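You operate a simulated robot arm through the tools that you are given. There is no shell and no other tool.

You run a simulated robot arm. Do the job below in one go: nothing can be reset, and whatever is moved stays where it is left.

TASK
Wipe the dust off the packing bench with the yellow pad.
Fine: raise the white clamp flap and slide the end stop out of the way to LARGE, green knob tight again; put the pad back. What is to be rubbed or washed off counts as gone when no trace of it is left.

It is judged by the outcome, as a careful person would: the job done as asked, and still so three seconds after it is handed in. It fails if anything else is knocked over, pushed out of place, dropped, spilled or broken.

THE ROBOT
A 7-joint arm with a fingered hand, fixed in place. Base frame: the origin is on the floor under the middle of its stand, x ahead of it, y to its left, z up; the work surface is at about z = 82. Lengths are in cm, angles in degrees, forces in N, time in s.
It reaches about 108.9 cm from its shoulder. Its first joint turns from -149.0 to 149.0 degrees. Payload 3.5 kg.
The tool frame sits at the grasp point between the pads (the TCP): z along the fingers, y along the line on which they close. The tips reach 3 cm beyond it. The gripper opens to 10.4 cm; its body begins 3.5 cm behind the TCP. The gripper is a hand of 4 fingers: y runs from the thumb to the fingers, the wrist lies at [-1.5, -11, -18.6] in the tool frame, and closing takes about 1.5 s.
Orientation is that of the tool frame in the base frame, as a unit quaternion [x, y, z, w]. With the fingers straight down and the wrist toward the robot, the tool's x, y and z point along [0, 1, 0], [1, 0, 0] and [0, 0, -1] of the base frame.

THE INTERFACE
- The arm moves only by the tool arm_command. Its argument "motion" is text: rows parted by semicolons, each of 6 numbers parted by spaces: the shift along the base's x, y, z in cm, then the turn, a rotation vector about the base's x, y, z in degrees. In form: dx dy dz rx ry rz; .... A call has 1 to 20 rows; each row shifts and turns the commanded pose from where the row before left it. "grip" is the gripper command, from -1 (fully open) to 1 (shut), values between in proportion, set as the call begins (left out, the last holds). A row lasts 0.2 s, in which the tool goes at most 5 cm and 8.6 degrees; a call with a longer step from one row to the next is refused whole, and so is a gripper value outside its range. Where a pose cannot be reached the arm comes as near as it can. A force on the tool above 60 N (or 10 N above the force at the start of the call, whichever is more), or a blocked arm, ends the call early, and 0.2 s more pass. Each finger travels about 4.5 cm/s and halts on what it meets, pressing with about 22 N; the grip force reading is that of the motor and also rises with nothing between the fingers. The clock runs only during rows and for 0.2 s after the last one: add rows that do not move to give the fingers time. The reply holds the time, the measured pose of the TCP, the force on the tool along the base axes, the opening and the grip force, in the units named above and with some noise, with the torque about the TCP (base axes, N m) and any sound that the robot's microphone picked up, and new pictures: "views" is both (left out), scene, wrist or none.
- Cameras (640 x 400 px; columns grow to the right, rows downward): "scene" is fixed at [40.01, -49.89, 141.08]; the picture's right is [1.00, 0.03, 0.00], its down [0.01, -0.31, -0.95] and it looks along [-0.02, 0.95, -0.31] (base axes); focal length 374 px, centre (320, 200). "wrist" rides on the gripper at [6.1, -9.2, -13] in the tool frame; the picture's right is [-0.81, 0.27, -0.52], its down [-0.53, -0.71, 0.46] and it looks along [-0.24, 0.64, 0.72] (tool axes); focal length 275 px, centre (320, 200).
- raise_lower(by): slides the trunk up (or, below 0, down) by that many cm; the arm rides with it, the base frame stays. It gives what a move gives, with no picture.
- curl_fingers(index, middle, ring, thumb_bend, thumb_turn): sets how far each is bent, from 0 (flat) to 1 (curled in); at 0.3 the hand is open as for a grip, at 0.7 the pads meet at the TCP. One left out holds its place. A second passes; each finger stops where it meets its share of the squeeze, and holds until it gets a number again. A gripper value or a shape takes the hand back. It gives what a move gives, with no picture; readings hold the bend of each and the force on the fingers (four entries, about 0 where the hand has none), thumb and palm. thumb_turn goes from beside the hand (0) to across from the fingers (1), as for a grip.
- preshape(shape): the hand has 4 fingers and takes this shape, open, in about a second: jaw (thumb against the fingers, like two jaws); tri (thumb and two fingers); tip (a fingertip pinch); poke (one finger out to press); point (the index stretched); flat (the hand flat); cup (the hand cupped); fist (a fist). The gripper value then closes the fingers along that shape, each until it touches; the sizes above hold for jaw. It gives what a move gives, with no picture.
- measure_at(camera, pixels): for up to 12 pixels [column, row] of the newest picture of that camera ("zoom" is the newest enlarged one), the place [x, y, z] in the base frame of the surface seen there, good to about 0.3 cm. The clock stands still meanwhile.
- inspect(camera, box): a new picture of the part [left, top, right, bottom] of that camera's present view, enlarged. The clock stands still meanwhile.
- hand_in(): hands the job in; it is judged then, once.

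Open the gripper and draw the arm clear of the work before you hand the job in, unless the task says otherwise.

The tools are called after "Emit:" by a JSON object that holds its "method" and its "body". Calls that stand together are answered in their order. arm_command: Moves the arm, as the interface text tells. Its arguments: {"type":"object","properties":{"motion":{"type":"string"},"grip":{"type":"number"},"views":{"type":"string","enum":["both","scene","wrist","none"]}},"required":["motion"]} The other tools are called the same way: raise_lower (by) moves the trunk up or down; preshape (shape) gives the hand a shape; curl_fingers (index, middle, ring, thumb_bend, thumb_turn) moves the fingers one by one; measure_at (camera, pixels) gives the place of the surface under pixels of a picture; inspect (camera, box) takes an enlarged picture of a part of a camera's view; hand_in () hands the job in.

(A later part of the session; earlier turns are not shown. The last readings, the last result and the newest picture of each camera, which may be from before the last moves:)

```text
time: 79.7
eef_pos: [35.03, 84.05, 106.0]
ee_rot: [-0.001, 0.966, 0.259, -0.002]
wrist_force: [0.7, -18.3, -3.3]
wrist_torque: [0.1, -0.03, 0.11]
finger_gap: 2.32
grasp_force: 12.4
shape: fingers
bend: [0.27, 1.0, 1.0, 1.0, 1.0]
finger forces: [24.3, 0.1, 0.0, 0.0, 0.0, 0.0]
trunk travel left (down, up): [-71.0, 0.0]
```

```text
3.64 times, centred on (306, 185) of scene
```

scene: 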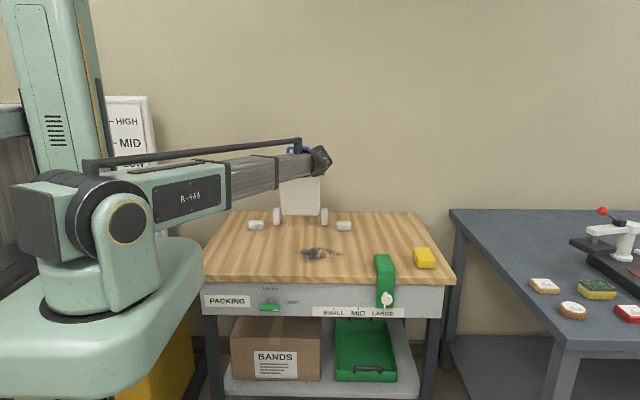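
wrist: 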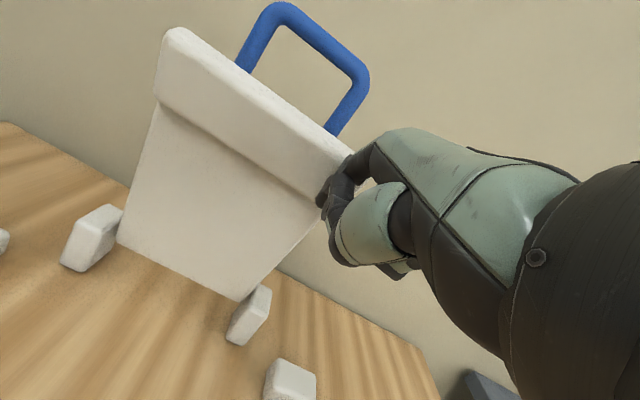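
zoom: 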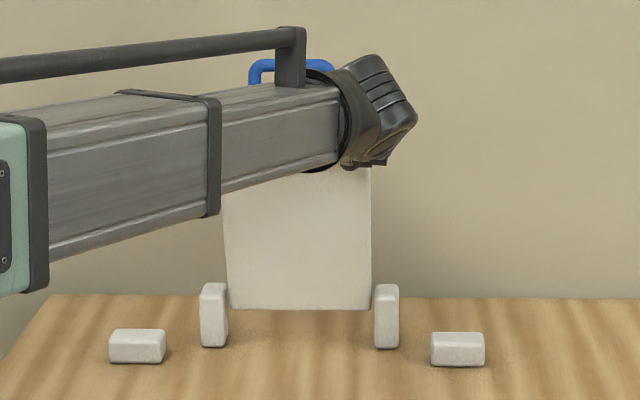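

The flap stands at about 75° and the 18 N suggests a hard stop. I'll back off slowly by 1.5 cm and see if it follows or stays up.

Emit:
{"method": "arm_command", "body": {"motion": "0 -0.4 0 0 0 0; 0 -0.4 0 0 0 0; 0 -0.4 0 0 0 0; 0 -0.4 0 0 0 0; 0 0 0 0 0 0; 0 0 0 0 0 0", "views": "both"}}

Emit:
{"method": "measure_at", "body": {"camera": "wrist", "pixels": [[180, 120], [150, 220], [230, 160], [220, 260], [300, 200], [320, 150], [190, 70]]}}

```text
time: 81.1
eef_pos: [34.79, 82.61, 105.76]
ee_rot: [-0.001, 0.966, 0.259, -0.001]
wrist_force: [-0.2, -4.0, -4.4]
wrist_torque: [-0.21, 0.0, 0.04]
finger_gap: 2.84
grasp_force: 2.8
shape: fingers
bend: [0.24, 1.0, 1.0, 1.0, 1.0]
finger forces: [6.6, 0.0, 0.1, 0.0, 0.0, 0.0]
trunk travel left (down, up): [-71.0, 0.0]
```

scene: 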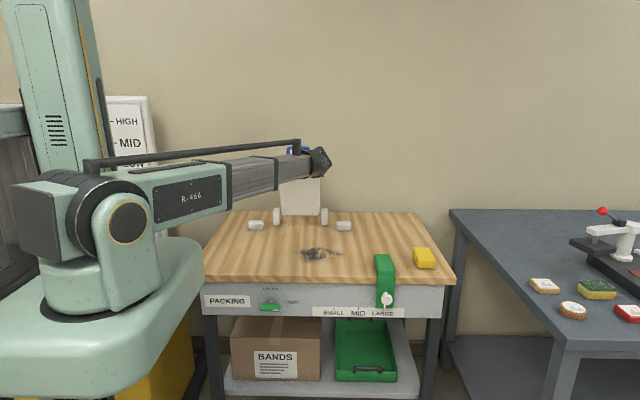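
wrist: 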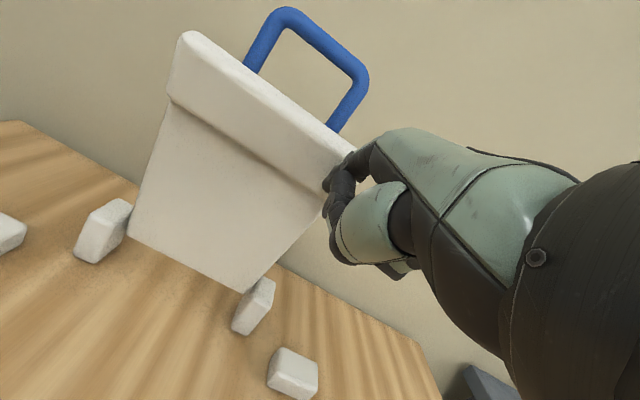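

```text
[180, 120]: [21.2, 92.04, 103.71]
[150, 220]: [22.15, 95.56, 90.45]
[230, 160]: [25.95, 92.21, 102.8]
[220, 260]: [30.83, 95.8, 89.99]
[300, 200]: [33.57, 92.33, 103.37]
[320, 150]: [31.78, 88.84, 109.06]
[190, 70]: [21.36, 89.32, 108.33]
```

The flap angle hasn't changed while the finger force relaxed. I'll back off further to see if it holds by itself.

Emit:
{"method": "arm_command", "body": {"motion": "0 -0.5 0 0 0 0; 0 -0.5 0 0 0 0; 0 0 0 0 0 0; 0 0 0 0 0 0", "views": "wrist"}}

Emit:
{"method": "measure_at", "body": {"camera": "wrist", "pixels": [[180, 120], [150, 220], [230, 160], [220, 255], [300, 200], [320, 150], [190, 70]]}}

```text
time: 82.1
eef_pos: [34.84, 81.51, 105.78]
ee_rot: [-0.001, 0.966, 0.259, -0.002]
wrist_force: [-0.4, -1.1, 0.3]
wrist_torque: [0.0, 0.01, 0.02]
finger_gap: 3.19
grasp_force: 0.5
shape: fingers
bend: [0.2, 1.0, 1.0, 1.0, 1.0]
finger forces: [0.9, 0.1, 0.0, 0.1, 0.1, 0.0]
trunk travel left (down, up): [-71.0, 0.0]
```

wrist: 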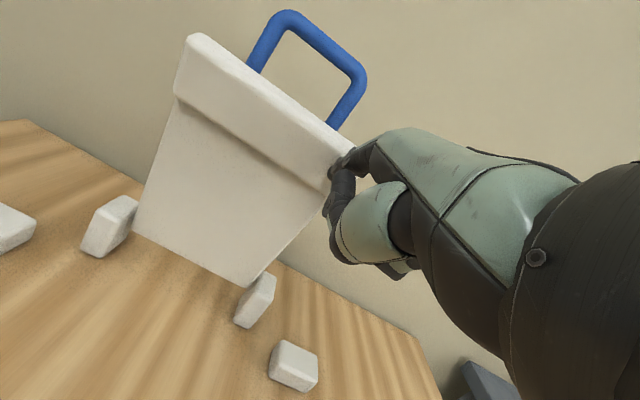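

```text
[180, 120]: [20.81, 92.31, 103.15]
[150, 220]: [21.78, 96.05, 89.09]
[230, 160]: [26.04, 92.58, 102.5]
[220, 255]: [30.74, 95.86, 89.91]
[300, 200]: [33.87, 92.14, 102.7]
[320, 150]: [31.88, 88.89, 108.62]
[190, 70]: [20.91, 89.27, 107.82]
```

Finger force is nearly zero and the flap still stands at 75°. I'll back away fully and confirm it holds.

Emit:
{"method": "arm_command", "body": {"motion": "0 -0.6 0 0 0 0; 0 -1 0 0 0 0; 0 -2 0 0 0 0; 0 -3 0 0 0 0; 0 -4 0 0 0 0; 0 -4 0 0 0 0; 0 -4 0 0 0 0; 0 0 0 0 0 0; 0 0 0 0 0 0", "views": "both"}}

Emit:
{"method": "measure_at", "body": {"camera": "wrist", "pixels": [[190, 160], [180, 210], [230, 180], [230, 235]]}}

```text
time: 84.1
eef_pos: [34.86, 62.78, 105.9]
ee_rot: [0.0, 0.966, 0.259, -0.001]
wrist_force: [0.5, -0.1, -1.2]
wrist_torque: [-0.01, 0.02, -0.02]
finger_gap: 3.23
grasp_force: 0.1
shape: fingers
bend: [0.2, 1.0, 1.0, 1.0, 1.0]
finger forces: [0.0, 0.0, 0.0, 0.1, 0.1, 0.0]
trunk travel left (down, up): [-71.0, 0.0]
```

scene: 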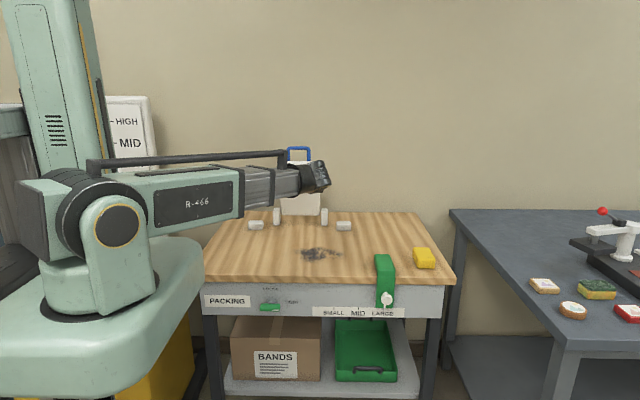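
wrist: 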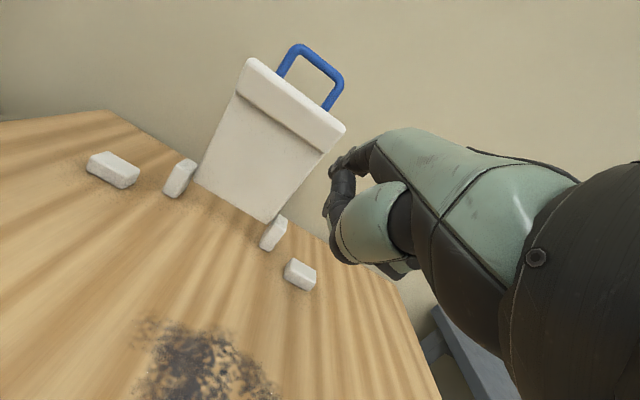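

```text
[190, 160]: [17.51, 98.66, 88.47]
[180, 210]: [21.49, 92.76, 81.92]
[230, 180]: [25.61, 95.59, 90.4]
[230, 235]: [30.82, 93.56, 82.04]
```

The flap stays raised on its own. Next is the pad, so I'll measure its outline precisely, along with the dust's extent now that the view is open.

Emit:
{"method": "inspect", "body": {"camera": "scene", "box": [392, 235, 456, 275]}}

Emit:
{"method": "measure_at", "body": {"camera": "zoom", "pixels": [[225, 130], [350, 130], [275, 235], [420, 235], [265, 325], [420, 325], [210, 200], [235, 270], [390, 180], [340, 290], [330, 180], [250, 320]]}}

Emit:
{"method": "inspect", "body": {"camera": "scene", "box": [284, 225, 364, 275]}}

Emit:
{"method": "measure_at", "body": {"camera": "zoom", "pixels": [[130, 185], [150, 230], [200, 270], [280, 275], [330, 250], [400, 225], [440, 215], [300, 170], [220, 165], [480, 225], [120, 220], [360, 190]]}}

```text
10.00 times, centred on (424, 255) of scene
```

zoom: 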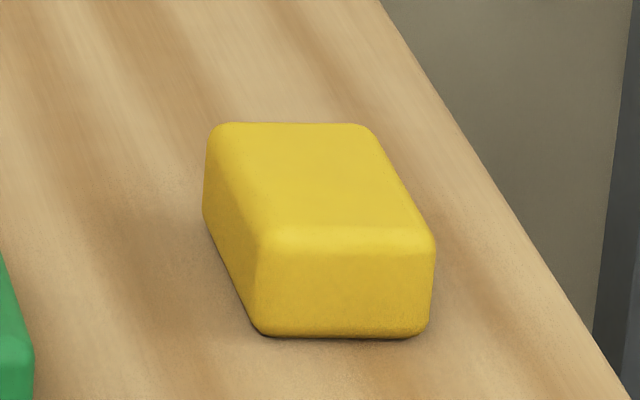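

```text
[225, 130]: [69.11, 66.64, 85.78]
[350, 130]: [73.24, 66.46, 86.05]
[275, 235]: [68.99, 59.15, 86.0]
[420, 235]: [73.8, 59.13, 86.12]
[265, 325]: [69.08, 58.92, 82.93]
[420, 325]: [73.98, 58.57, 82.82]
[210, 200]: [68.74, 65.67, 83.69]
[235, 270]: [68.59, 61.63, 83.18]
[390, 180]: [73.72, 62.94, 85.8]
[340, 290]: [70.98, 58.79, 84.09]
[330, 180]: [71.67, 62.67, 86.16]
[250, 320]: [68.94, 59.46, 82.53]
```

```text
8.00 times, centred on (324, 250) of scene
```

zoom: 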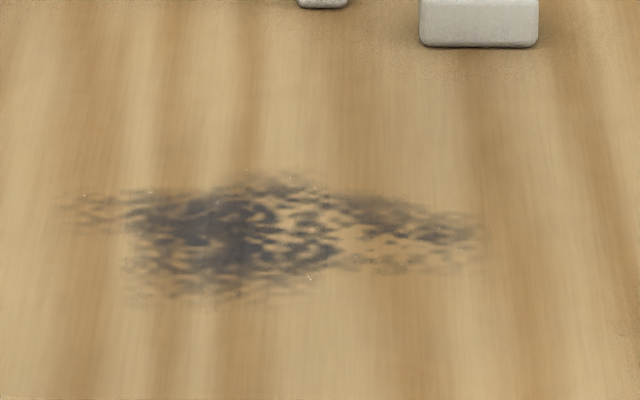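

```text
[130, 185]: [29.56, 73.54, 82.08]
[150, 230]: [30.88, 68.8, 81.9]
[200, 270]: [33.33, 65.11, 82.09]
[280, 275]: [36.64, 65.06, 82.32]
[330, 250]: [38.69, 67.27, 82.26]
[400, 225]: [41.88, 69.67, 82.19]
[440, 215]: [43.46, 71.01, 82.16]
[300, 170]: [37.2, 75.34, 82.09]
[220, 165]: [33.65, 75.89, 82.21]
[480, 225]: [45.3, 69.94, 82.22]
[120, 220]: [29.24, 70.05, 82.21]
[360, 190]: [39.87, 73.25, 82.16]
```

The pad spans x 68.6–74.2, y 58.7–67, z 82–86.1; the dust spans x 26.5–45.5, y 62.5–76. I'll open the hand, rotate to fingers-down with closing along x, and move above the pad.

Emit:
{"method": "arm_command", "body": {"motion": "1 0 1 -7.5 0 0; 1 0 1 -7.5 0 0; 1 0 1 -7.5 0 0; 1 0 1 -7.5 0 0; 2.9 0 0.4 0 0 -8.2; 2.9 0 0.4 0 0 -8.2; 2.9 0 0.4 0 0 -8.2; 2.9 0 0.4 0 0 -8.2; 2.9 0 0.4 0 0 -8.2; 2.9 0 0.4 0 0 -8.2; 2.9 0 0.4 0 0 -8.2; 2.9 0 0.4 0 0 -8.2; 2.9 0 0.4 0 0 -8.2; 2.9 0 0.4 0 0 -8.1; 2.9 0 0.4 0 0 -8.1; 0 0 0 0 0 0", "views": "none"}}

Emit:
{"method": "preshape", "body": {"shape": "jaw"}}

Emit:
{"method": "arm_command", "body": {"motion": "0 0 0 0 0 0", "grip": -1, "views": "both"}}

```text
time: 87.5
eef_pos: [70.84, 62.73, 114.21]
ee_rot: [0.708, 0.706, 0.002, -0.001]
wrist_force: [0.6, 0.5, -0.1]
wrist_torque: [0.0, 0.0, -0.01]
finger_gap: 3.22
grasp_force: 0.1
shape: fingers
bend: [0.2, 1.0, 1.0, 1.0, 1.0]
finger forces: [0.0, 0.0, 0.1, 0.0, 0.0, 0.0]
trunk travel left (down, up): [-71.0, 0.0]
```

```text
time: 88.4
eef_pos: [70.87, 62.74, 114.26]
ee_rot: [0.707, 0.707, 0.001, -0.001]
wrist_force: [-0.1, 0.0, -0.6]
wrist_torque: [-0.01, 0.02, 0.03]
finger_gap: 10.39
grasp_force: 0.1
shape: jaw
bend: [0.3, 0.3, 0.3, 0.3, 0.98]
finger forces: [0.0, 0.0, 0.0, 0.0, 0.0, 0.0]
trunk travel left (down, up): [-71.0, 0.0]
```

```text
time: 88.8
eef_pos: [70.85, 62.83, 114.27]
ee_rot: [0.707, 0.707, 0.001, -0.001]
wrist_force: [0.1, 0.1, 0.1]
wrist_torque: [-0.01, 0.0, -0.01]
finger_gap: 10.37
grasp_force: 0.0
shape: jaw
bend: [0.3, 0.3, 0.3, 0.3, 0.98]
finger forces: [0.0, 0.0, 0.0, 0.1, 0.0, 0.0]
trunk travel left (down, up): [-71.0, 0.0]
```

scene: 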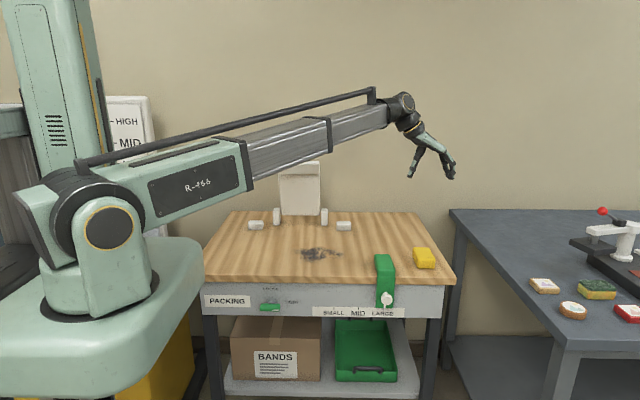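
wrist: 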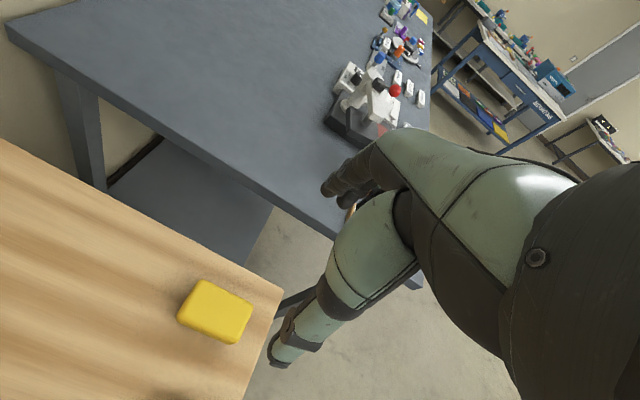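

The pad is below at wrist (215,310). I'll centre over it (71.4, 63.5) and descend to just above the grasp height.

Emit:
{"method": "arm_command", "body": {"motion": "0.55 0.7 -3 0 0 0; 0 0 -4 0 0 0; 0 0 -4 0 0 0; 0 0 -4 0 0 0; 0 0 -4 0 0 0; 0 0 -3 0 0 0; 0 0 -2 0 0 0; 0 0 0 0 0 0", "views": "both"}}

Emit:
{"method": "inspect", "body": {"camera": "scene", "box": [380, 190, 476, 280]}}

```text
time: 90.6
eef_pos: [71.22, 63.85, 90.25]
ee_rot: [0.707, 0.707, 0.001, -0.001]
wrist_force: [0.8, 0.0, 0.0]
wrist_torque: [0.01, 0.01, 0.0]
finger_gap: 10.39
grasp_force: 0.1
shape: jaw
bend: [0.3, 0.3, 0.3, 0.3, 0.98]
finger forces: [0.0, 0.0, 0.0, 0.1, 0.1, 0.0]
trunk travel left (down, up): [-71.0, 0.0]
```

scene: 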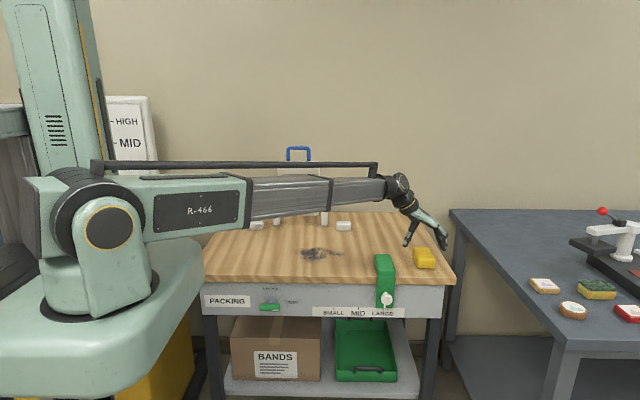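
wrist: 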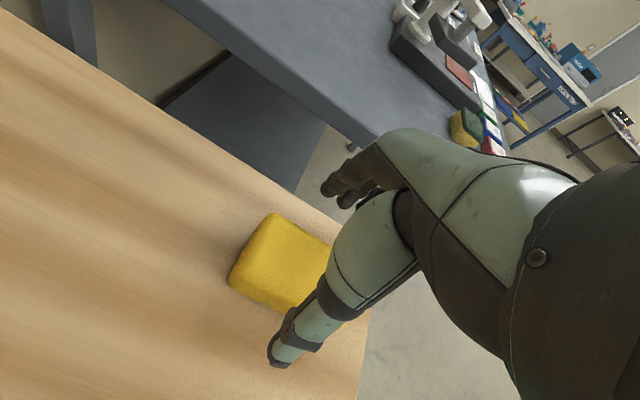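

```text
4.44 times, centred on (428, 235) of scene
```

zoom: 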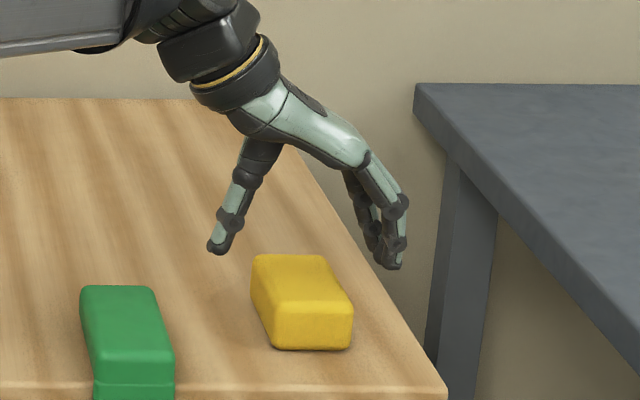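

The thumb and fingers straddle the pad nicely. I'll descend to TCP z≈86 (tips ~1 cm above the table) and close gently.

Emit:
{"method": "arm_command", "body": {"motion": "0.15 -0.1 -1.5 0 0 0; 0 0 -1.5 0 0 0; 0 0 -1.2 0 0 0; 0 0 0 0 0 0", "views": "none"}}

Emit:
{"method": "arm_command", "body": {"motion": "0 0 0 0 0 0; 0 0 0 0 0 0; 0 0 0 0 0 0; 0 0 0 0 0 0; 0 0 0 0 0 0; 0 0 0 0 0 0; 0 0 0 0 0 0; 0 0 0 0 0 0", "grip": 0.5, "views": "both"}}

Emit:
{"method": "inspect", "body": {"camera": "scene", "box": [380, 190, 476, 280]}}

```text
time: 91.6
eef_pos: [71.66, 63.45, 85.99]
ee_rot: [0.707, 0.707, 0.001, -0.001]
wrist_force: [-1.0, -0.1, -0.2]
wrist_torque: [-0.05, -0.02, 0.01]
finger_gap: 10.37
grasp_force: 0.0
shape: jaw
bend: [0.3, 0.3, 0.3, 0.3, 0.98]
finger forces: [0.0, 0.0, 0.0, 0.1, 0.0, 0.0]
trunk travel left (down, up): [-71.0, 0.0]
```

```text
time: 93.4
eef_pos: [71.67, 63.4, 85.98]
ee_rot: [0.707, 0.707, 0.001, 0.0]
wrist_force: [0.5, 0.3, -0.5]
wrist_torque: [-0.01, 0.01, -0.01]
finger_gap: 5.24
grasp_force: 21.7
shape: jaw
bend: [0.74, 0.5, 0.48, 0.63, 0.99]
finger forces: [11.3, 6.1, 2.7, 0.1, 20.1, 0.0]
trunk travel left (down, up): [-71.0, 0.0]
```

scene: 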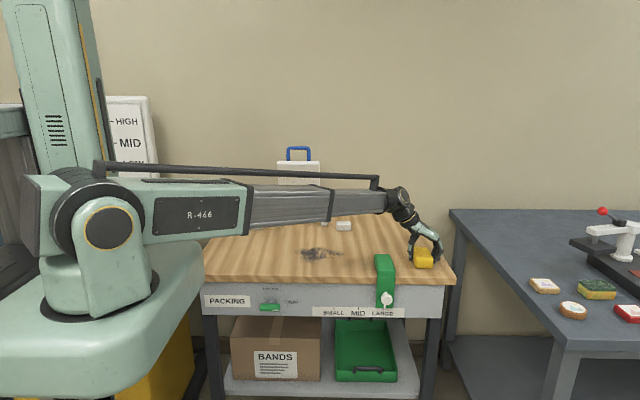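
wrist: 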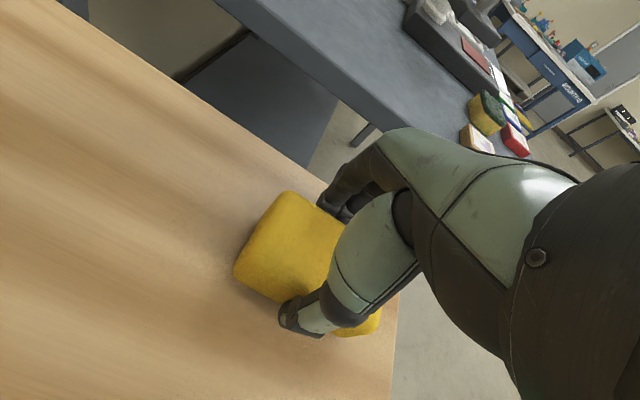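

```text
4.44 times, centred on (428, 235) of scene
```

zoom: 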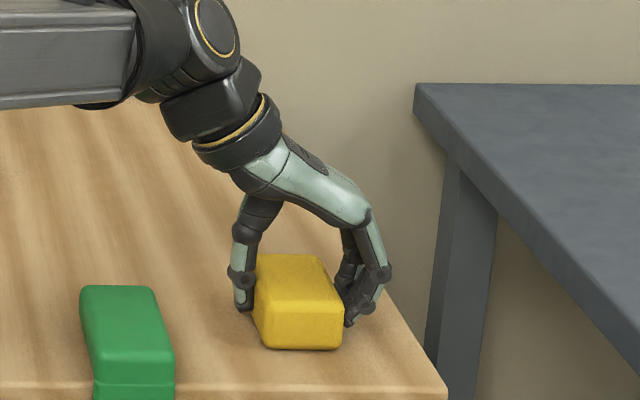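

The pad is held (gap 5.2 cm, grip 21.7 N). I'll lift it a little and check that it is secure.

Emit:
{"method": "arm_command", "body": {"motion": "0 0 1 0 0 0; 0 0 2 0 0 0; 0 0 3 0 0 0; 0 0 3 0 0 0; 0 0 0 0 0 0", "views": "both"}}

Emit:
{"method": "inspect", "body": {"camera": "scene", "box": [380, 170, 476, 260]}}

```text
time: 94.6
eef_pos: [71.65, 63.36, 94.97]
ee_rot: [0.707, 0.708, 0.001, -0.001]
wrist_force: [-0.3, 0.1, -1.0]
wrist_torque: [0.01, 0.02, 0.0]
finger_gap: 5.21
grasp_force: 21.9
shape: jaw
bend: [0.74, 0.5, 0.48, 0.63, 0.99]
finger forces: [11.2, 6.1, 2.7, 0.1, 20.1, 0.0]
trunk travel left (down, up): [-71.0, 0.0]
```

scene: 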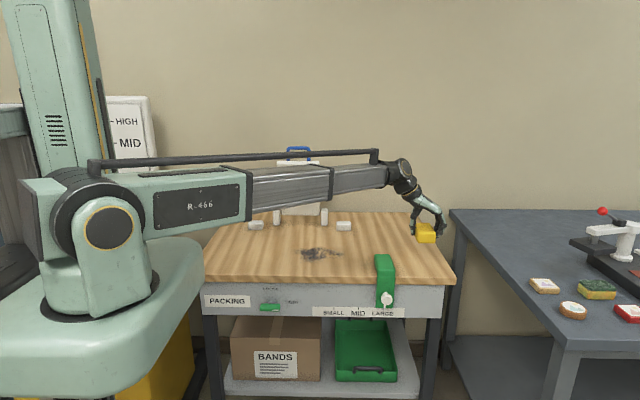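
wrist: 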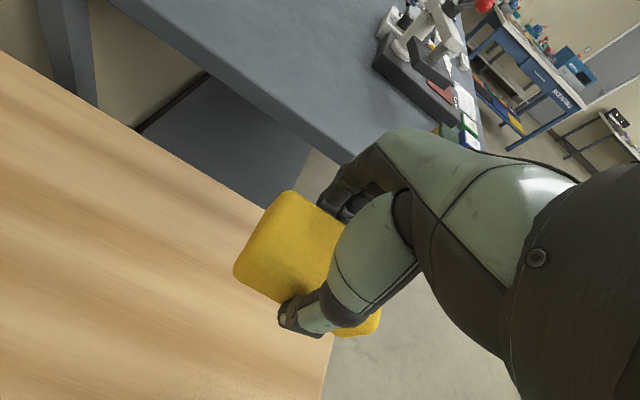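

```text
4.44 times, centred on (428, 215) of scene
```

zoom: 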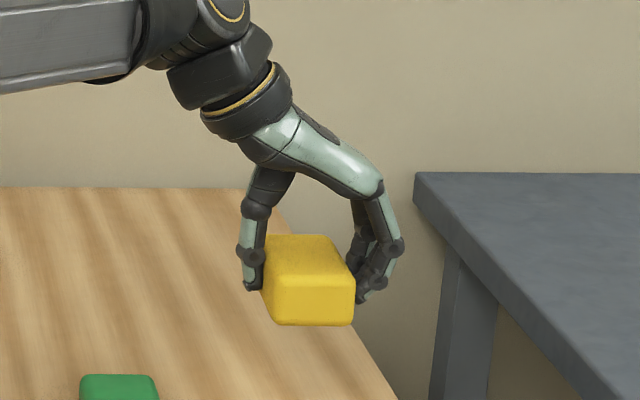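

The pad is secure, with its bottom about 1 cm below the fingertips. I'll measure the pad's pose in the hand for use on the way back.

Emit:
{"method": "measure_at", "body": {"camera": "zoom", "pixels": [[275, 275], [345, 280], [275, 318], [348, 318], [310, 300], [285, 240], [320, 240], [300, 255], [270, 300], [352, 300]]}}

Emit:
{"method": "measure_at", "body": {"camera": "wrist", "pixels": [[290, 197], [330, 210], [240, 265], [270, 295], [340, 333], [375, 325], [290, 240], [345, 225], [260, 230], [310, 200]]}}

```text
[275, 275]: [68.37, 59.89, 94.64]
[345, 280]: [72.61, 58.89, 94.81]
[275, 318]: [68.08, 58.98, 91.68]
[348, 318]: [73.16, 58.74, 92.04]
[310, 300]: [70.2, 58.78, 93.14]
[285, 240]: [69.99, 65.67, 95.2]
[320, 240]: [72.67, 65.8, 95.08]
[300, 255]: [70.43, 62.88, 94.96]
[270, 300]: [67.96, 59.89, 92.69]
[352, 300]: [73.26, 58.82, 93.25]
```

```text
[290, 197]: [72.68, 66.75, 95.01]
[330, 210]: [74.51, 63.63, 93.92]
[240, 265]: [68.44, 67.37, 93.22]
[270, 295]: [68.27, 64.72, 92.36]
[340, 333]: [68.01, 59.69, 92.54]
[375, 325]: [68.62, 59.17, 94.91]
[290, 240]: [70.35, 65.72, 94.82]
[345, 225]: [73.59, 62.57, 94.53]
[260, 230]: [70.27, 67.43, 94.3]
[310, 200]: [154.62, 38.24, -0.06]
```

The pad's footprint relative to the TCP is x −3.7…+1.9, y −4.5…+4, bottom −4.0. I'll carry it over the stop to the right end of the dust and lower it to just above the surface.

Emit:
{"method": "arm_command", "body": {"motion": "-4.25 0.1 1 0 0 0; -4.25 0.1 0 0 0 0; -4.25 0.1 0 0 0 0; -4.25 0.1 0 0 0 0; -4.25 0.1 0 0 0 0; -4.2 0.1 0 0 0 0; 0 0 -3 0 0 0; 0 0 -3 0 0 0; 0 0 -2.5 0 0 0; 0 0 -1 0 0 0; 0 0 0 0 0 0", "views": "both"}}

```text
time: 97.0
eef_pos: [46.23, 64.31, 86.13]
ee_rot: [0.707, 0.707, 0.002, -0.001]
wrist_force: [0.5, -0.2, -1.1]
wrist_torque: [0.01, 0.01, -0.01]
finger_gap: 5.22
grasp_force: 21.8
shape: jaw
bend: [0.74, 0.5, 0.48, 0.63, 0.99]
finger forces: [11.4, 6.1, 2.8, 0.1, 20.3, 0.1]
trunk travel left (down, up): [-71.0, 0.0]
```

scene: 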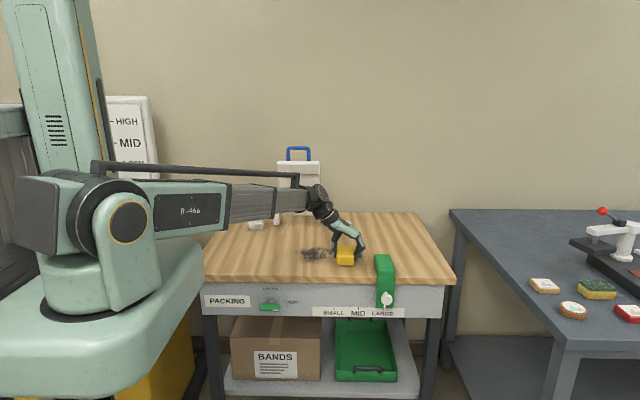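
wrist: 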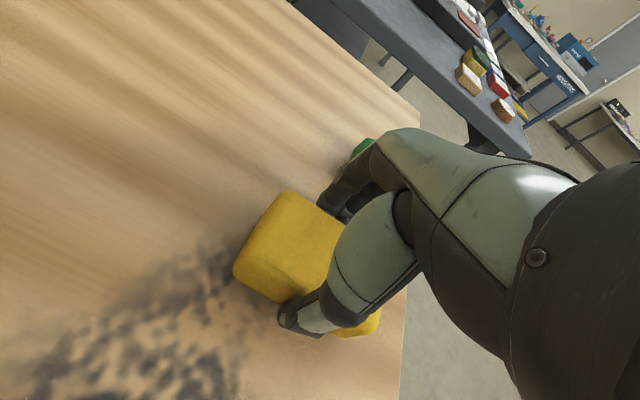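

The pad is hovering just above the wood next to the dust. I'll press down in small steps to find contact force.

Emit:
{"method": "arm_command", "body": {"motion": "0 0 -0.15 0 0 0; 0 0 -0.15 0 0 0; 0 0 -0.1 0 0 0; 0 0 0 0 0 0", "views": "none"}}

```text
time: 98.0
eef_pos: [46.02, 64.23, 86.04]
ee_rot: [0.707, 0.707, 0.001, -0.001]
wrist_force: [0.1, 0.0, -0.7]
wrist_torque: [0.0, -0.01, -0.01]
finger_gap: 5.2
grasp_force: 21.7
shape: jaw
bend: [0.74, 0.5, 0.48, 0.63, 0.99]
finger forces: [11.4, 6.2, 2.8, 0.0, 20.2, 0.1]
trunk travel left (down, up): [-71.0, 0.0]
```

There's no contact force yet, so I'll lower a bit more.

Emit:
{"method": "arm_command", "body": {"motion": "0 0 -0.15 0 0 0; 0 0 -0.15 0 0 0; 0 0 0 0 0 0", "views": "none"}}

```text
time: 98.8
eef_pos: [46.11, 64.05, 85.78]
ee_rot: [0.706, 0.708, 0.003, -0.001]
wrist_force: [1.8, 1.9, 12.5]
wrist_torque: [0.0, 0.12, 0.06]
finger_gap: 5.2
grasp_force: 22.0
shape: jaw
bend: [0.74, 0.5, 0.48, 0.63, 0.99]
finger forces: [12.6, 7.0, 3.3, 0.1, 21.1, 0.0]
trunk travel left (down, up): [-71.0, 0.0]
```

Contact at 12.5 N. I'll sweep left across the front strip of the dust.

Emit:
{"method": "arm_command", "body": {"motion": "-1.4 0 0 0 0 0; -1.4 0 0 0 0 0; -1.4 0 0 0 0 0; -1.4 0 0 0 0 0; -1.4 0 0 0 0 0; -1.4 0 0 0 0 0; -1.4 0 0 0 0 0; -1.4 0 0 0 0 0; -1.4 0 0 0 0 0; -1.4 0 0 0 0 0; -1.4 0 0 0 0 0; -1.4 0 0 0 0 0; -1.4 0 0 0 0 0; -1.4 0 0 0 0 0; 0 0 0 0 0 0", "views": "both"}}

Emit:
{"method": "inspect", "body": {"camera": "scene", "box": [268, 215, 380, 285]}}

```text
time: 102.0
eef_pos: [26.36, 64.0, 85.82]
ee_rot: [0.707, 0.707, 0.002, -0.003]
wrist_force: [4.6, 0.7, 18.9]
wrist_torque: [-0.03, -0.02, 0.01]
finger_gap: 5.18
grasp_force: 22.0
shape: jaw
bend: [0.74, 0.49, 0.47, 0.65, 0.99]
finger forces: [14.3, 8.3, 3.0, 0.0, 21.0, 0.0]
trunk travel left (down, up): [-71.0, 0.0]
```

scene: 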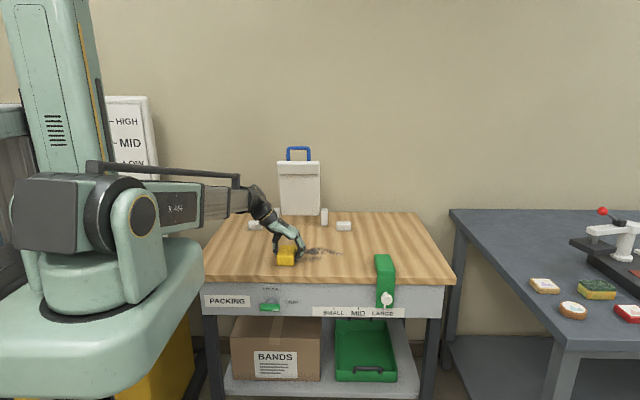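
wrist: 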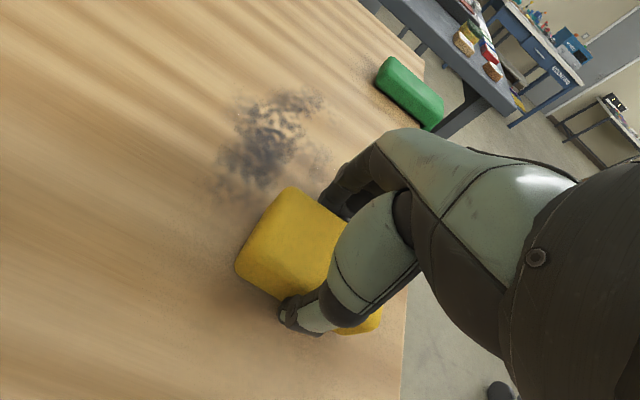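

```text
5.71 times, centred on (324, 250) of scene
```

zoom: 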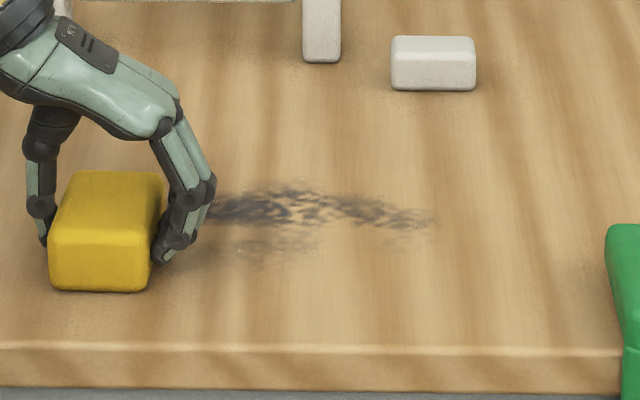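

The front strip cleaned well. I'll shift back by 3.5 cm and sweep right.

Emit:
{"method": "arm_command", "body": {"motion": "0 1.2 0 0 0 0; 0 1.2 0 0 0 0; 0 1.1 0 0 0 0; 1.4 0 0 0 0 0; 1.4 0 0 0 0 0; 1.4 0 0 0 0 0; 1.4 0 0 0 0 0; 1.4 0 0 0 0 0; 1.4 0 0 0 0 0; 1.4 0 0 0 0 0; 1.4 0 0 0 0 0; 1.4 0 0 0 0 0; 1.4 0 0 0 0 0; 1.4 0 0 0 0 0; 1.4 0 0 0 0 0; 1.4 0 0 0 0 0; 1.4 0 0 0 0 0; 1 0 0 0 0 0; 0 0 0 0 0 0", "views": "none"}}

Emit:
{"method": "arm_command", "body": {"motion": "0 1.2 0 0 0 0; 0 1.2 0 0 0 0; 0 1.1 0 0 0 0; -1.4 0 0 0 0 0; -1.4 0 0 0 0 0; -1.4 0 0 0 0 0; -1.4 0 0 0 0 0; -1.4 0 0 0 0 0; -1.4 0 0 0 0 0; -1.4 0 0 0 0 0; -1.4 0 0 0 0 0; -1.4 0 0 0 0 0; -1.4 0 0 0 0 0; -1.4 0 0 0 0 0; -1.4 0 0 0 0 0; -1.4 0 0 0 0 0; -1.4 0 0 0 0 0; -1 0 0 0 0 0; 0 0 0 0 0 0", "views": "both"}}

Emit:
{"method": "inspect", "body": {"camera": "scene", "box": [268, 215, 380, 285]}}

```text
time: 106.0
eef_pos: [47.16, 67.54, 85.67]
ee_rot: [0.707, 0.707, 0.003, -0.001]
wrist_force: [-2.8, -0.3, 9.3]
wrist_torque: [-0.02, 0.24, -0.04]
finger_gap: 5.13
grasp_force: 22.0
shape: jaw
bend: [0.74, 0.51, 0.49, 0.63, 0.99]
finger forces: [11.3, 5.7, 2.9, 0.0, 22.7, 0.1]
trunk travel left (down, up): [-71.0, 0.0]
```

```text
time: 110.0
eef_pos: [26.52, 70.98, 85.7]
ee_rot: [0.707, 0.707, 0.002, -0.001]
wrist_force: [3.2, 0.4, 7.7]
wrist_torque: [-0.01, 0.02, 0.0]
finger_gap: 5.19
grasp_force: 21.7
shape: jaw
bend: [0.74, 0.5, 0.48, 0.64, 0.99]
finger forces: [13.3, 7.1, 3.0, 0.0, 21.0, 0.0]
trunk travel left (down, up): [-71.0, 0.0]
```

scene: 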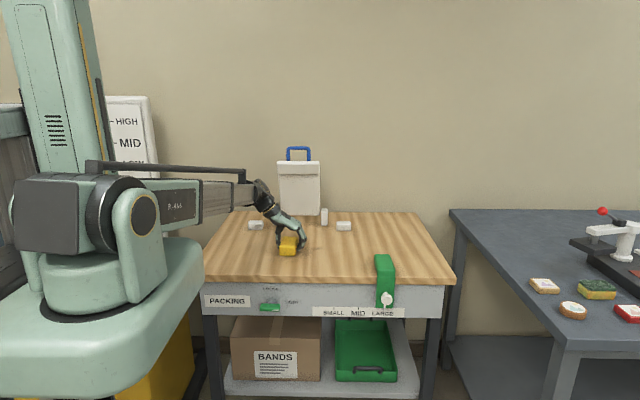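
wrist: 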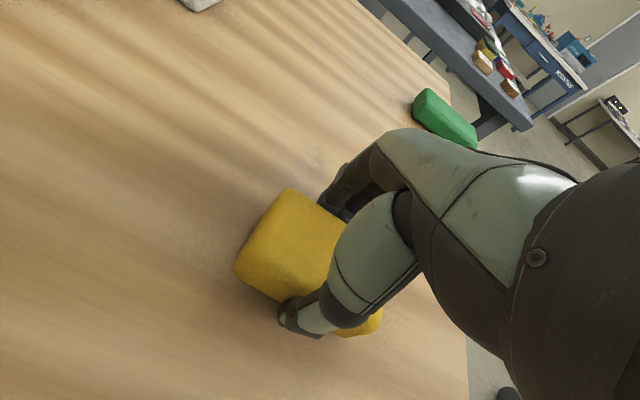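

```text
5.71 times, centred on (324, 250) of scene
```

zoom: 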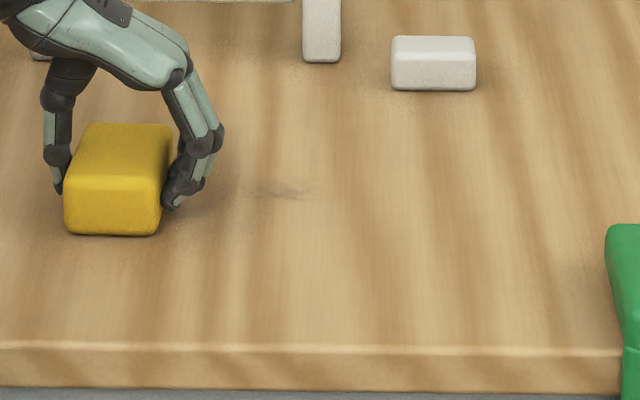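

Only a faint trace is left near zoom (280,190). I'll make another pass further back, then repeat passes over the whole area with slightly more pressure.

Emit:
{"method": "arm_command", "body": {"motion": "0 1.2 -0.08 0 0 0; 0 1.2 0 0 0 0; 0 1.1 0 0 0 0; 1.4 0 0 0 0 0; 1.4 0 0 0 0 0; 1.4 0 0 0 0 0; 1.4 0 0 0 0 0; 1.4 0 0 0 0 0; 1.4 0 0 0 0 0; 1.4 0 0 0 0 0; 1.4 0 0 0 0 0; 1.4 0 0 0 0 0; 1.4 0 0 0 0 0; 1.4 0 0 0 0 0; 1.4 0 0 0 0 0; 1.4 0 0 0 0 0; 1.4 0 0 0 0 0; 1 0 0 0 0 0; 0 0 0 0 0 0", "views": "none"}}

Emit:
{"method": "arm_command", "body": {"motion": "0 -1.2 0 0 0 0; 0 -1.2 0 0 0 0; 0 -1.1 0 0 0 0; -1.4 0 0 0 0 0; -1.4 0 0 0 0 0; -1.4 0 0 0 0 0; -1.4 0 0 0 0 0; -1.4 0 0 0 0 0; -1.4 0 0 0 0 0; -1.4 0 0 0 0 0; -1.4 0 0 0 0 0; -1.4 0 0 0 0 0; -1.4 0 0 0 0 0; -1.4 0 0 0 0 0; -1.4 0 0 0 0 0; -1.4 0 0 0 0 0; -1.4 0 0 0 0 0; -1 0 0 0 0 0; 0 0 0 0 0 0", "views": "none"}}

Emit:
{"method": "inspect", "body": {"camera": "scene", "box": [268, 215, 380, 285]}}

```text
time: 114.0
eef_pos: [47.1, 74.72, 85.73]
ee_rot: [0.707, 0.707, 0.001, -0.001]
wrist_force: [-0.7, -0.2, -0.5]
wrist_torque: [0.01, 0.06, 0.0]
finger_gap: 5.16
grasp_force: 21.5
shape: jaw
bend: [0.74, 0.51, 0.49, 0.63, 0.99]
finger forces: [12.3, 6.2, 2.9, 0.0, 21.8, 0.0]
trunk travel left (down, up): [-71.0, 0.0]
```

```text
time: 118.0
eef_pos: [26.46, 71.35, 85.74]
ee_rot: [0.707, 0.707, 0.001, -0.002]
wrist_force: [3.5, 0.6, 9.5]
wrist_torque: [-0.02, 0.01, 0.02]
finger_gap: 5.19
grasp_force: 21.8
shape: jaw
bend: [0.74, 0.5, 0.48, 0.64, 0.99]
finger forces: [13.4, 7.2, 2.8, 0.0, 20.8, 0.0]
trunk travel left (down, up): [-71.0, 0.0]
```

```text
5.71 times, centred on (324, 250) of scene
```

zoom: 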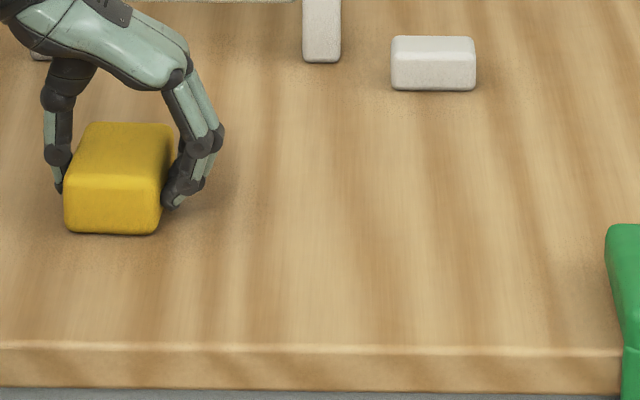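

It looks clean, but contact was light at the far right, so I'll run another full set of passes at slightly lower height to make sure no trace remains.

Emit:
{"method": "arm_command", "body": {"motion": "0 -1.2 0 0 0 0; 0 -1.2 0 0 0 0; 0 -1.1 0 0 0 0; 1.4 0 -0.01 0 0 0; 1.4 0 -0.01 0 0 0; 1.4 0 -0.01 0 0 0; 1.4 0 -0.01 0 0 0; 1.4 0 -0.01 0 0 0; 1.4 0 -0.01 0 0 0; 1.4 0 -0.01 0 0 0; 1.4 0 -0.01 0 0 0; 1.4 0 -0.01 0 0 0; 1.4 0 -0.01 0 0 0; 1.4 0 -0.01 0 0 0; 1.4 0 -0.01 0 0 0; 1.4 0 -0.01 0 0 0; 1.4 0 -0.01 0 0 0; 1 0 0 0 0 0; 0 0 0 0 0 0", "views": "none"}}

Emit:
{"method": "arm_command", "body": {"motion": "0 -1.2 0 0 0 0; 0 -1.2 0 0 0 0; 0 -1.1 0 0 0 0; -1.4 0 0.01 0 0 0; -1.4 0 0.01 0 0 0; -1.4 0 0.01 0 0 0; -1.4 0 0.01 0 0 0; -1.4 0 0.01 0 0 0; -1.4 0 0.01 0 0 0; -1.4 0 0.01 0 0 0; -1.4 0 0.01 0 0 0; -1.4 0 0.01 0 0 0; -1.4 0 0 0 0 0; -1.4 0 0 0 0 0; -1.4 0 0 0 0 0; -1.4 0 0 0 0 0; -1.4 0 0 0 0 0; -1 0 0 0 0 0; 0 0 0 0 0 0", "views": "none"}}

Emit:
{"method": "arm_command", "body": {"motion": "0 2.2 0 0 0 0; 0 2.2 0 0 0 0; 0 2.2 0 0 0 0; 0 2.2 0 0 0 0; 0 2.2 0 0 0 0; 1.4 0 -0.01 0 0 0; 1.4 0 -0.01 0 0 0; 1.4 0 -0.01 0 0 0; 1.4 0 -0.01 0 0 0; 1.4 0 -0.01 0 0 0; 1.4 0 -0.01 0 0 0; 1.4 0 -0.01 0 0 0; 1.4 0 -0.01 0 0 0; 1.4 0 -0.01 0 0 0; 1.4 0 -0.01 0 0 0; 1.4 0 0 0 0 0; 1.4 0 0 0 0 0; 1.4 0 0 0 0 0; 1.4 0 0 0 0 0; 0 0 0 0 0 0", "views": "both"}}

Emit:
{"method": "inspect", "body": {"camera": "scene", "box": [250, 205, 362, 285]}}

```text
time: 122.0
eef_pos: [46.95, 67.54, 85.59]
ee_rot: [0.707, 0.707, 0.002, -0.002]
wrist_force: [-4.5, 0.7, 15.8]
wrist_torque: [0.02, 0.33, 0.01]
finger_gap: 5.18
grasp_force: 21.5
shape: jaw
bend: [0.75, 0.51, 0.51, 0.63, 0.98]
finger forces: [11.6, 5.6, 3.0, 0.0, 24.5, 0.0]
trunk travel left (down, up): [-71.0, 0.0]
```

```text
time: 126.0
eef_pos: [26.26, 63.92, 85.56]
ee_rot: [0.707, 0.707, 0.002, -0.002]
wrist_force: [5.9, -0.8, 19.2]
wrist_torque: [-0.05, -0.02, 0.01]
finger_gap: 5.19
grasp_force: 21.6
shape: jaw
bend: [0.74, 0.5, 0.49, 0.64, 0.98]
finger forces: [14.4, 7.7, 3.4, 0.1, 20.6, 0.0]
trunk travel left (down, up): [-71.0, 0.0]
```

```text
time: 130.2
eef_pos: [45.84, 75.04, 85.56]
ee_rot: [0.707, 0.707, 0.002, -0.001]
wrist_force: [-3.5, 0.6, 13.4]
wrist_torque: [0.03, 0.24, -0.05]
finger_gap: 5.17
grasp_force: 21.7
shape: jaw
bend: [0.74, 0.51, 0.5, 0.63, 0.99]
finger forces: [11.1, 5.6, 2.8, 0.1, 23.1, 0.1]
trunk travel left (down, up): [-71.0, 0.0]
```

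scene: 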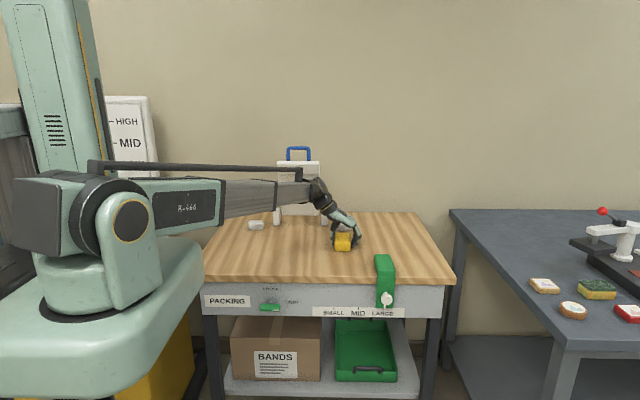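
wrist: 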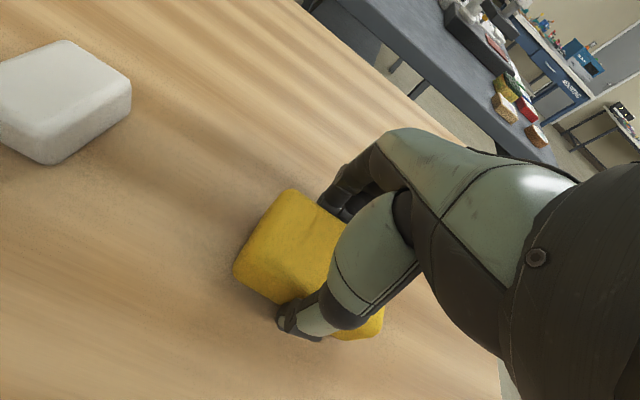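

```text
5.00 times, centred on (306, 245) of scene
```

zoom: 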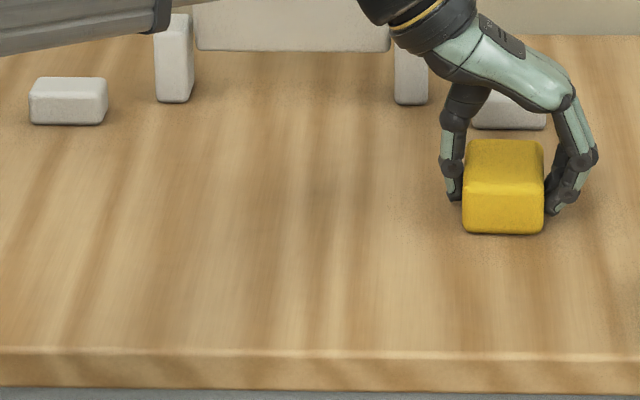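

The surface looks clean. I'll lift the pad clear and inspect the whole former dust area closely for faint specks.

Emit:
{"method": "arm_command", "body": {"motion": "0 0 1 0 0 0; 0 0 3 0 0 0; 0 0 4 0 0 0; 4 -1.5 1 0 0 0; 4 -1.5 0 0 0 0; 4 -1.5 0 0 0 0; 0 0 0 0 0 0", "views": "both"}}

Emit:
{"method": "inspect", "body": {"camera": "scene", "box": [284, 225, 364, 275]}}

Emit:
{"method": "inspect", "body": {"camera": "scene", "box": [210, 205, 450, 285]}}

```text
time: 131.8
eef_pos: [58.29, 70.51, 94.4]
ee_rot: [0.706, 0.708, 0.0, -0.001]
wrist_force: [0.1, -0.5, -0.9]
wrist_torque: [-0.01, -0.02, 0.0]
finger_gap: 5.12
grasp_force: 22.2
shape: jaw
bend: [0.74, 0.51, 0.5, 0.63, 0.99]
finger forces: [12.3, 6.2, 3.3, 0.0, 22.0, 0.0]
trunk travel left (down, up): [-71.0, 0.0]
```

scene: 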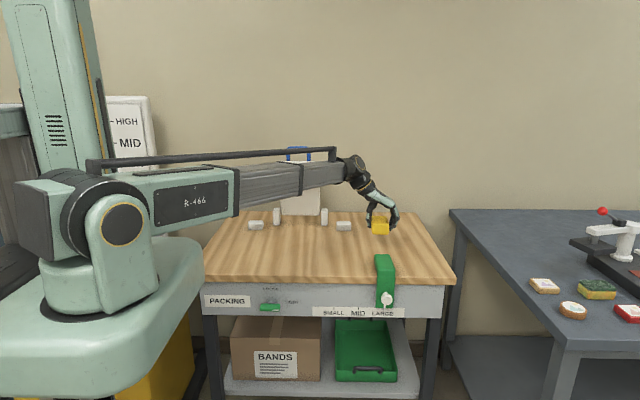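
wrist: 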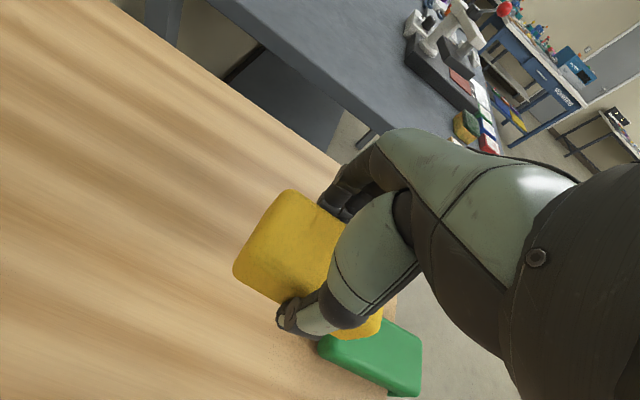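

```text
8.00 times, centred on (324, 250) of scene
```

zoom: 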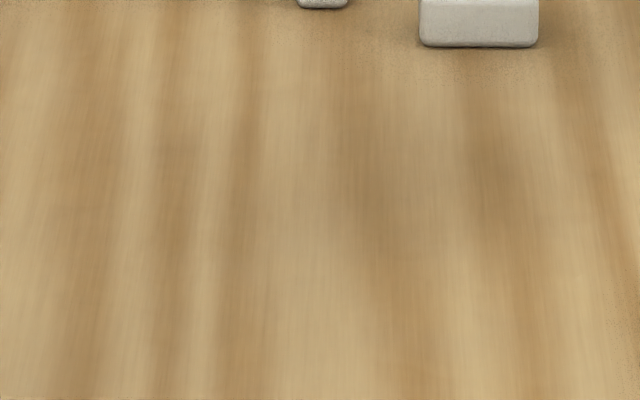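

```text
2.67 times, centred on (330, 245) of scene
```

zoom: 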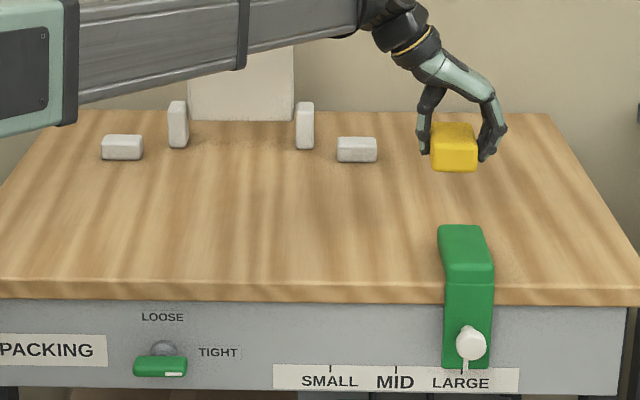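

No trace of dust remains anywhere. I'll carry the pad back above its original place and measure it there before setting it down.

Emit:
{"method": "arm_command", "body": {"motion": "3.5 -1.85 0 0 0 0; 3.5 -1.85 0 0 0 0; 3.5 -1.85 0 0 0 0; 3.5 -1.85 0 0 0 0; 0 0 -3 0 0 0; 0 0 -2 0 0 0; 0 0 0 0 0 0", "views": "both"}}

Emit:
{"method": "inspect", "body": {"camera": "scene", "box": [392, 220, 456, 270]}}

```text
time: 133.4
eef_pos: [71.76, 63.52, 89.48]
ee_rot: [0.706, 0.708, 0.002, -0.001]
wrist_force: [0.1, 0.1, -1.0]
wrist_torque: [-0.02, 0.01, 0.0]
finger_gap: 5.14
grasp_force: 21.7
shape: jaw
bend: [0.74, 0.51, 0.5, 0.63, 0.99]
finger forces: [12.2, 6.3, 3.4, 0.1, 21.8, 0.0]
trunk travel left (down, up): [-71.0, 0.0]
```

scene: 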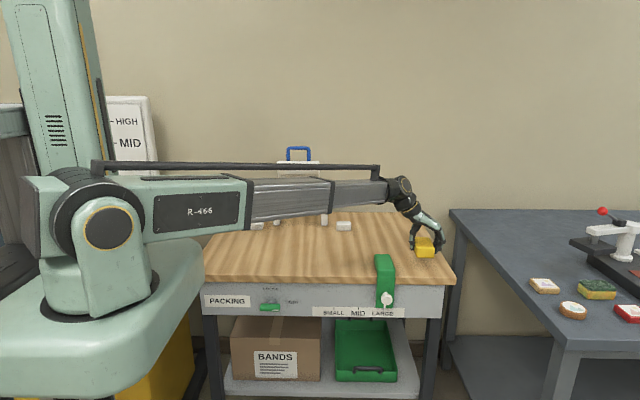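
wrist: 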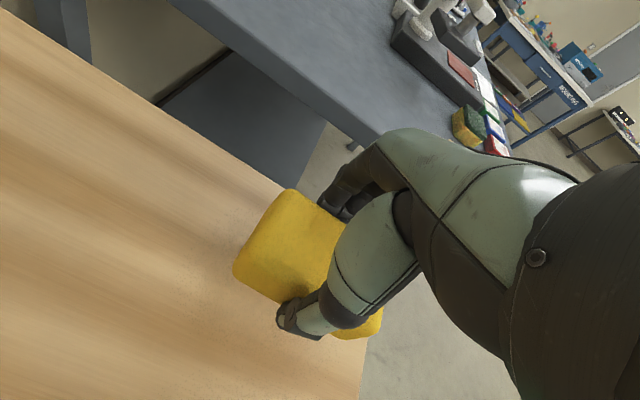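

```text
8.00 times, centred on (424, 245) of scene
```

zoom: 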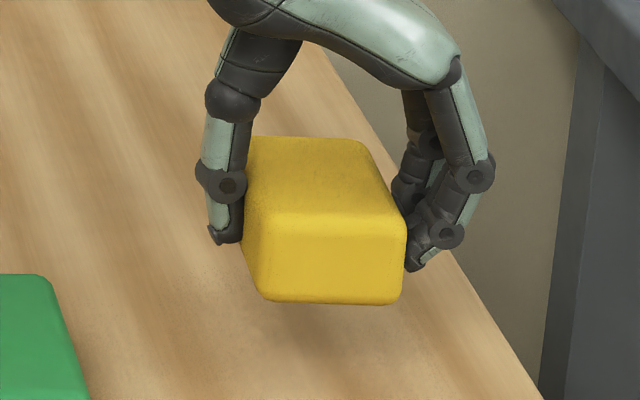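

Emit:
{"method": "measure_at", "body": {"camera": "zoom", "pixels": [[270, 220], [390, 215], [270, 295], [392, 295], [330, 255], [265, 150], [345, 150], [310, 180], [262, 270], [398, 270], [255, 250], [400, 250]]}}

Emit:
{"method": "measure_at", "body": {"camera": "wrist", "pixels": [[290, 195], [240, 265], [270, 297], [340, 335], [375, 325], [260, 230], [290, 240], [330, 212]]}}

```text
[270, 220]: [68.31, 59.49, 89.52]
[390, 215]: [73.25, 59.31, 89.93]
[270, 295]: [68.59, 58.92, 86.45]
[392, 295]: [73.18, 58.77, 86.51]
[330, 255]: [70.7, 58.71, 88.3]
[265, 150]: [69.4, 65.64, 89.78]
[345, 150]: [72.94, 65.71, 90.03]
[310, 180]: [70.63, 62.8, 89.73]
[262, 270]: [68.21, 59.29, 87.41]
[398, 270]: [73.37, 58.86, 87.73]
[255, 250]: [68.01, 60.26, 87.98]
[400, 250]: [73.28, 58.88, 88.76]
```

```text
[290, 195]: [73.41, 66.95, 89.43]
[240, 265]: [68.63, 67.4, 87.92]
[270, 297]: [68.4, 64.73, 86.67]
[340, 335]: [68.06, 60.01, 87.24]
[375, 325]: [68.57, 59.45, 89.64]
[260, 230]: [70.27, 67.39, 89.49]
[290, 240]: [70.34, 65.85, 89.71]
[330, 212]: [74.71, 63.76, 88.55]
```

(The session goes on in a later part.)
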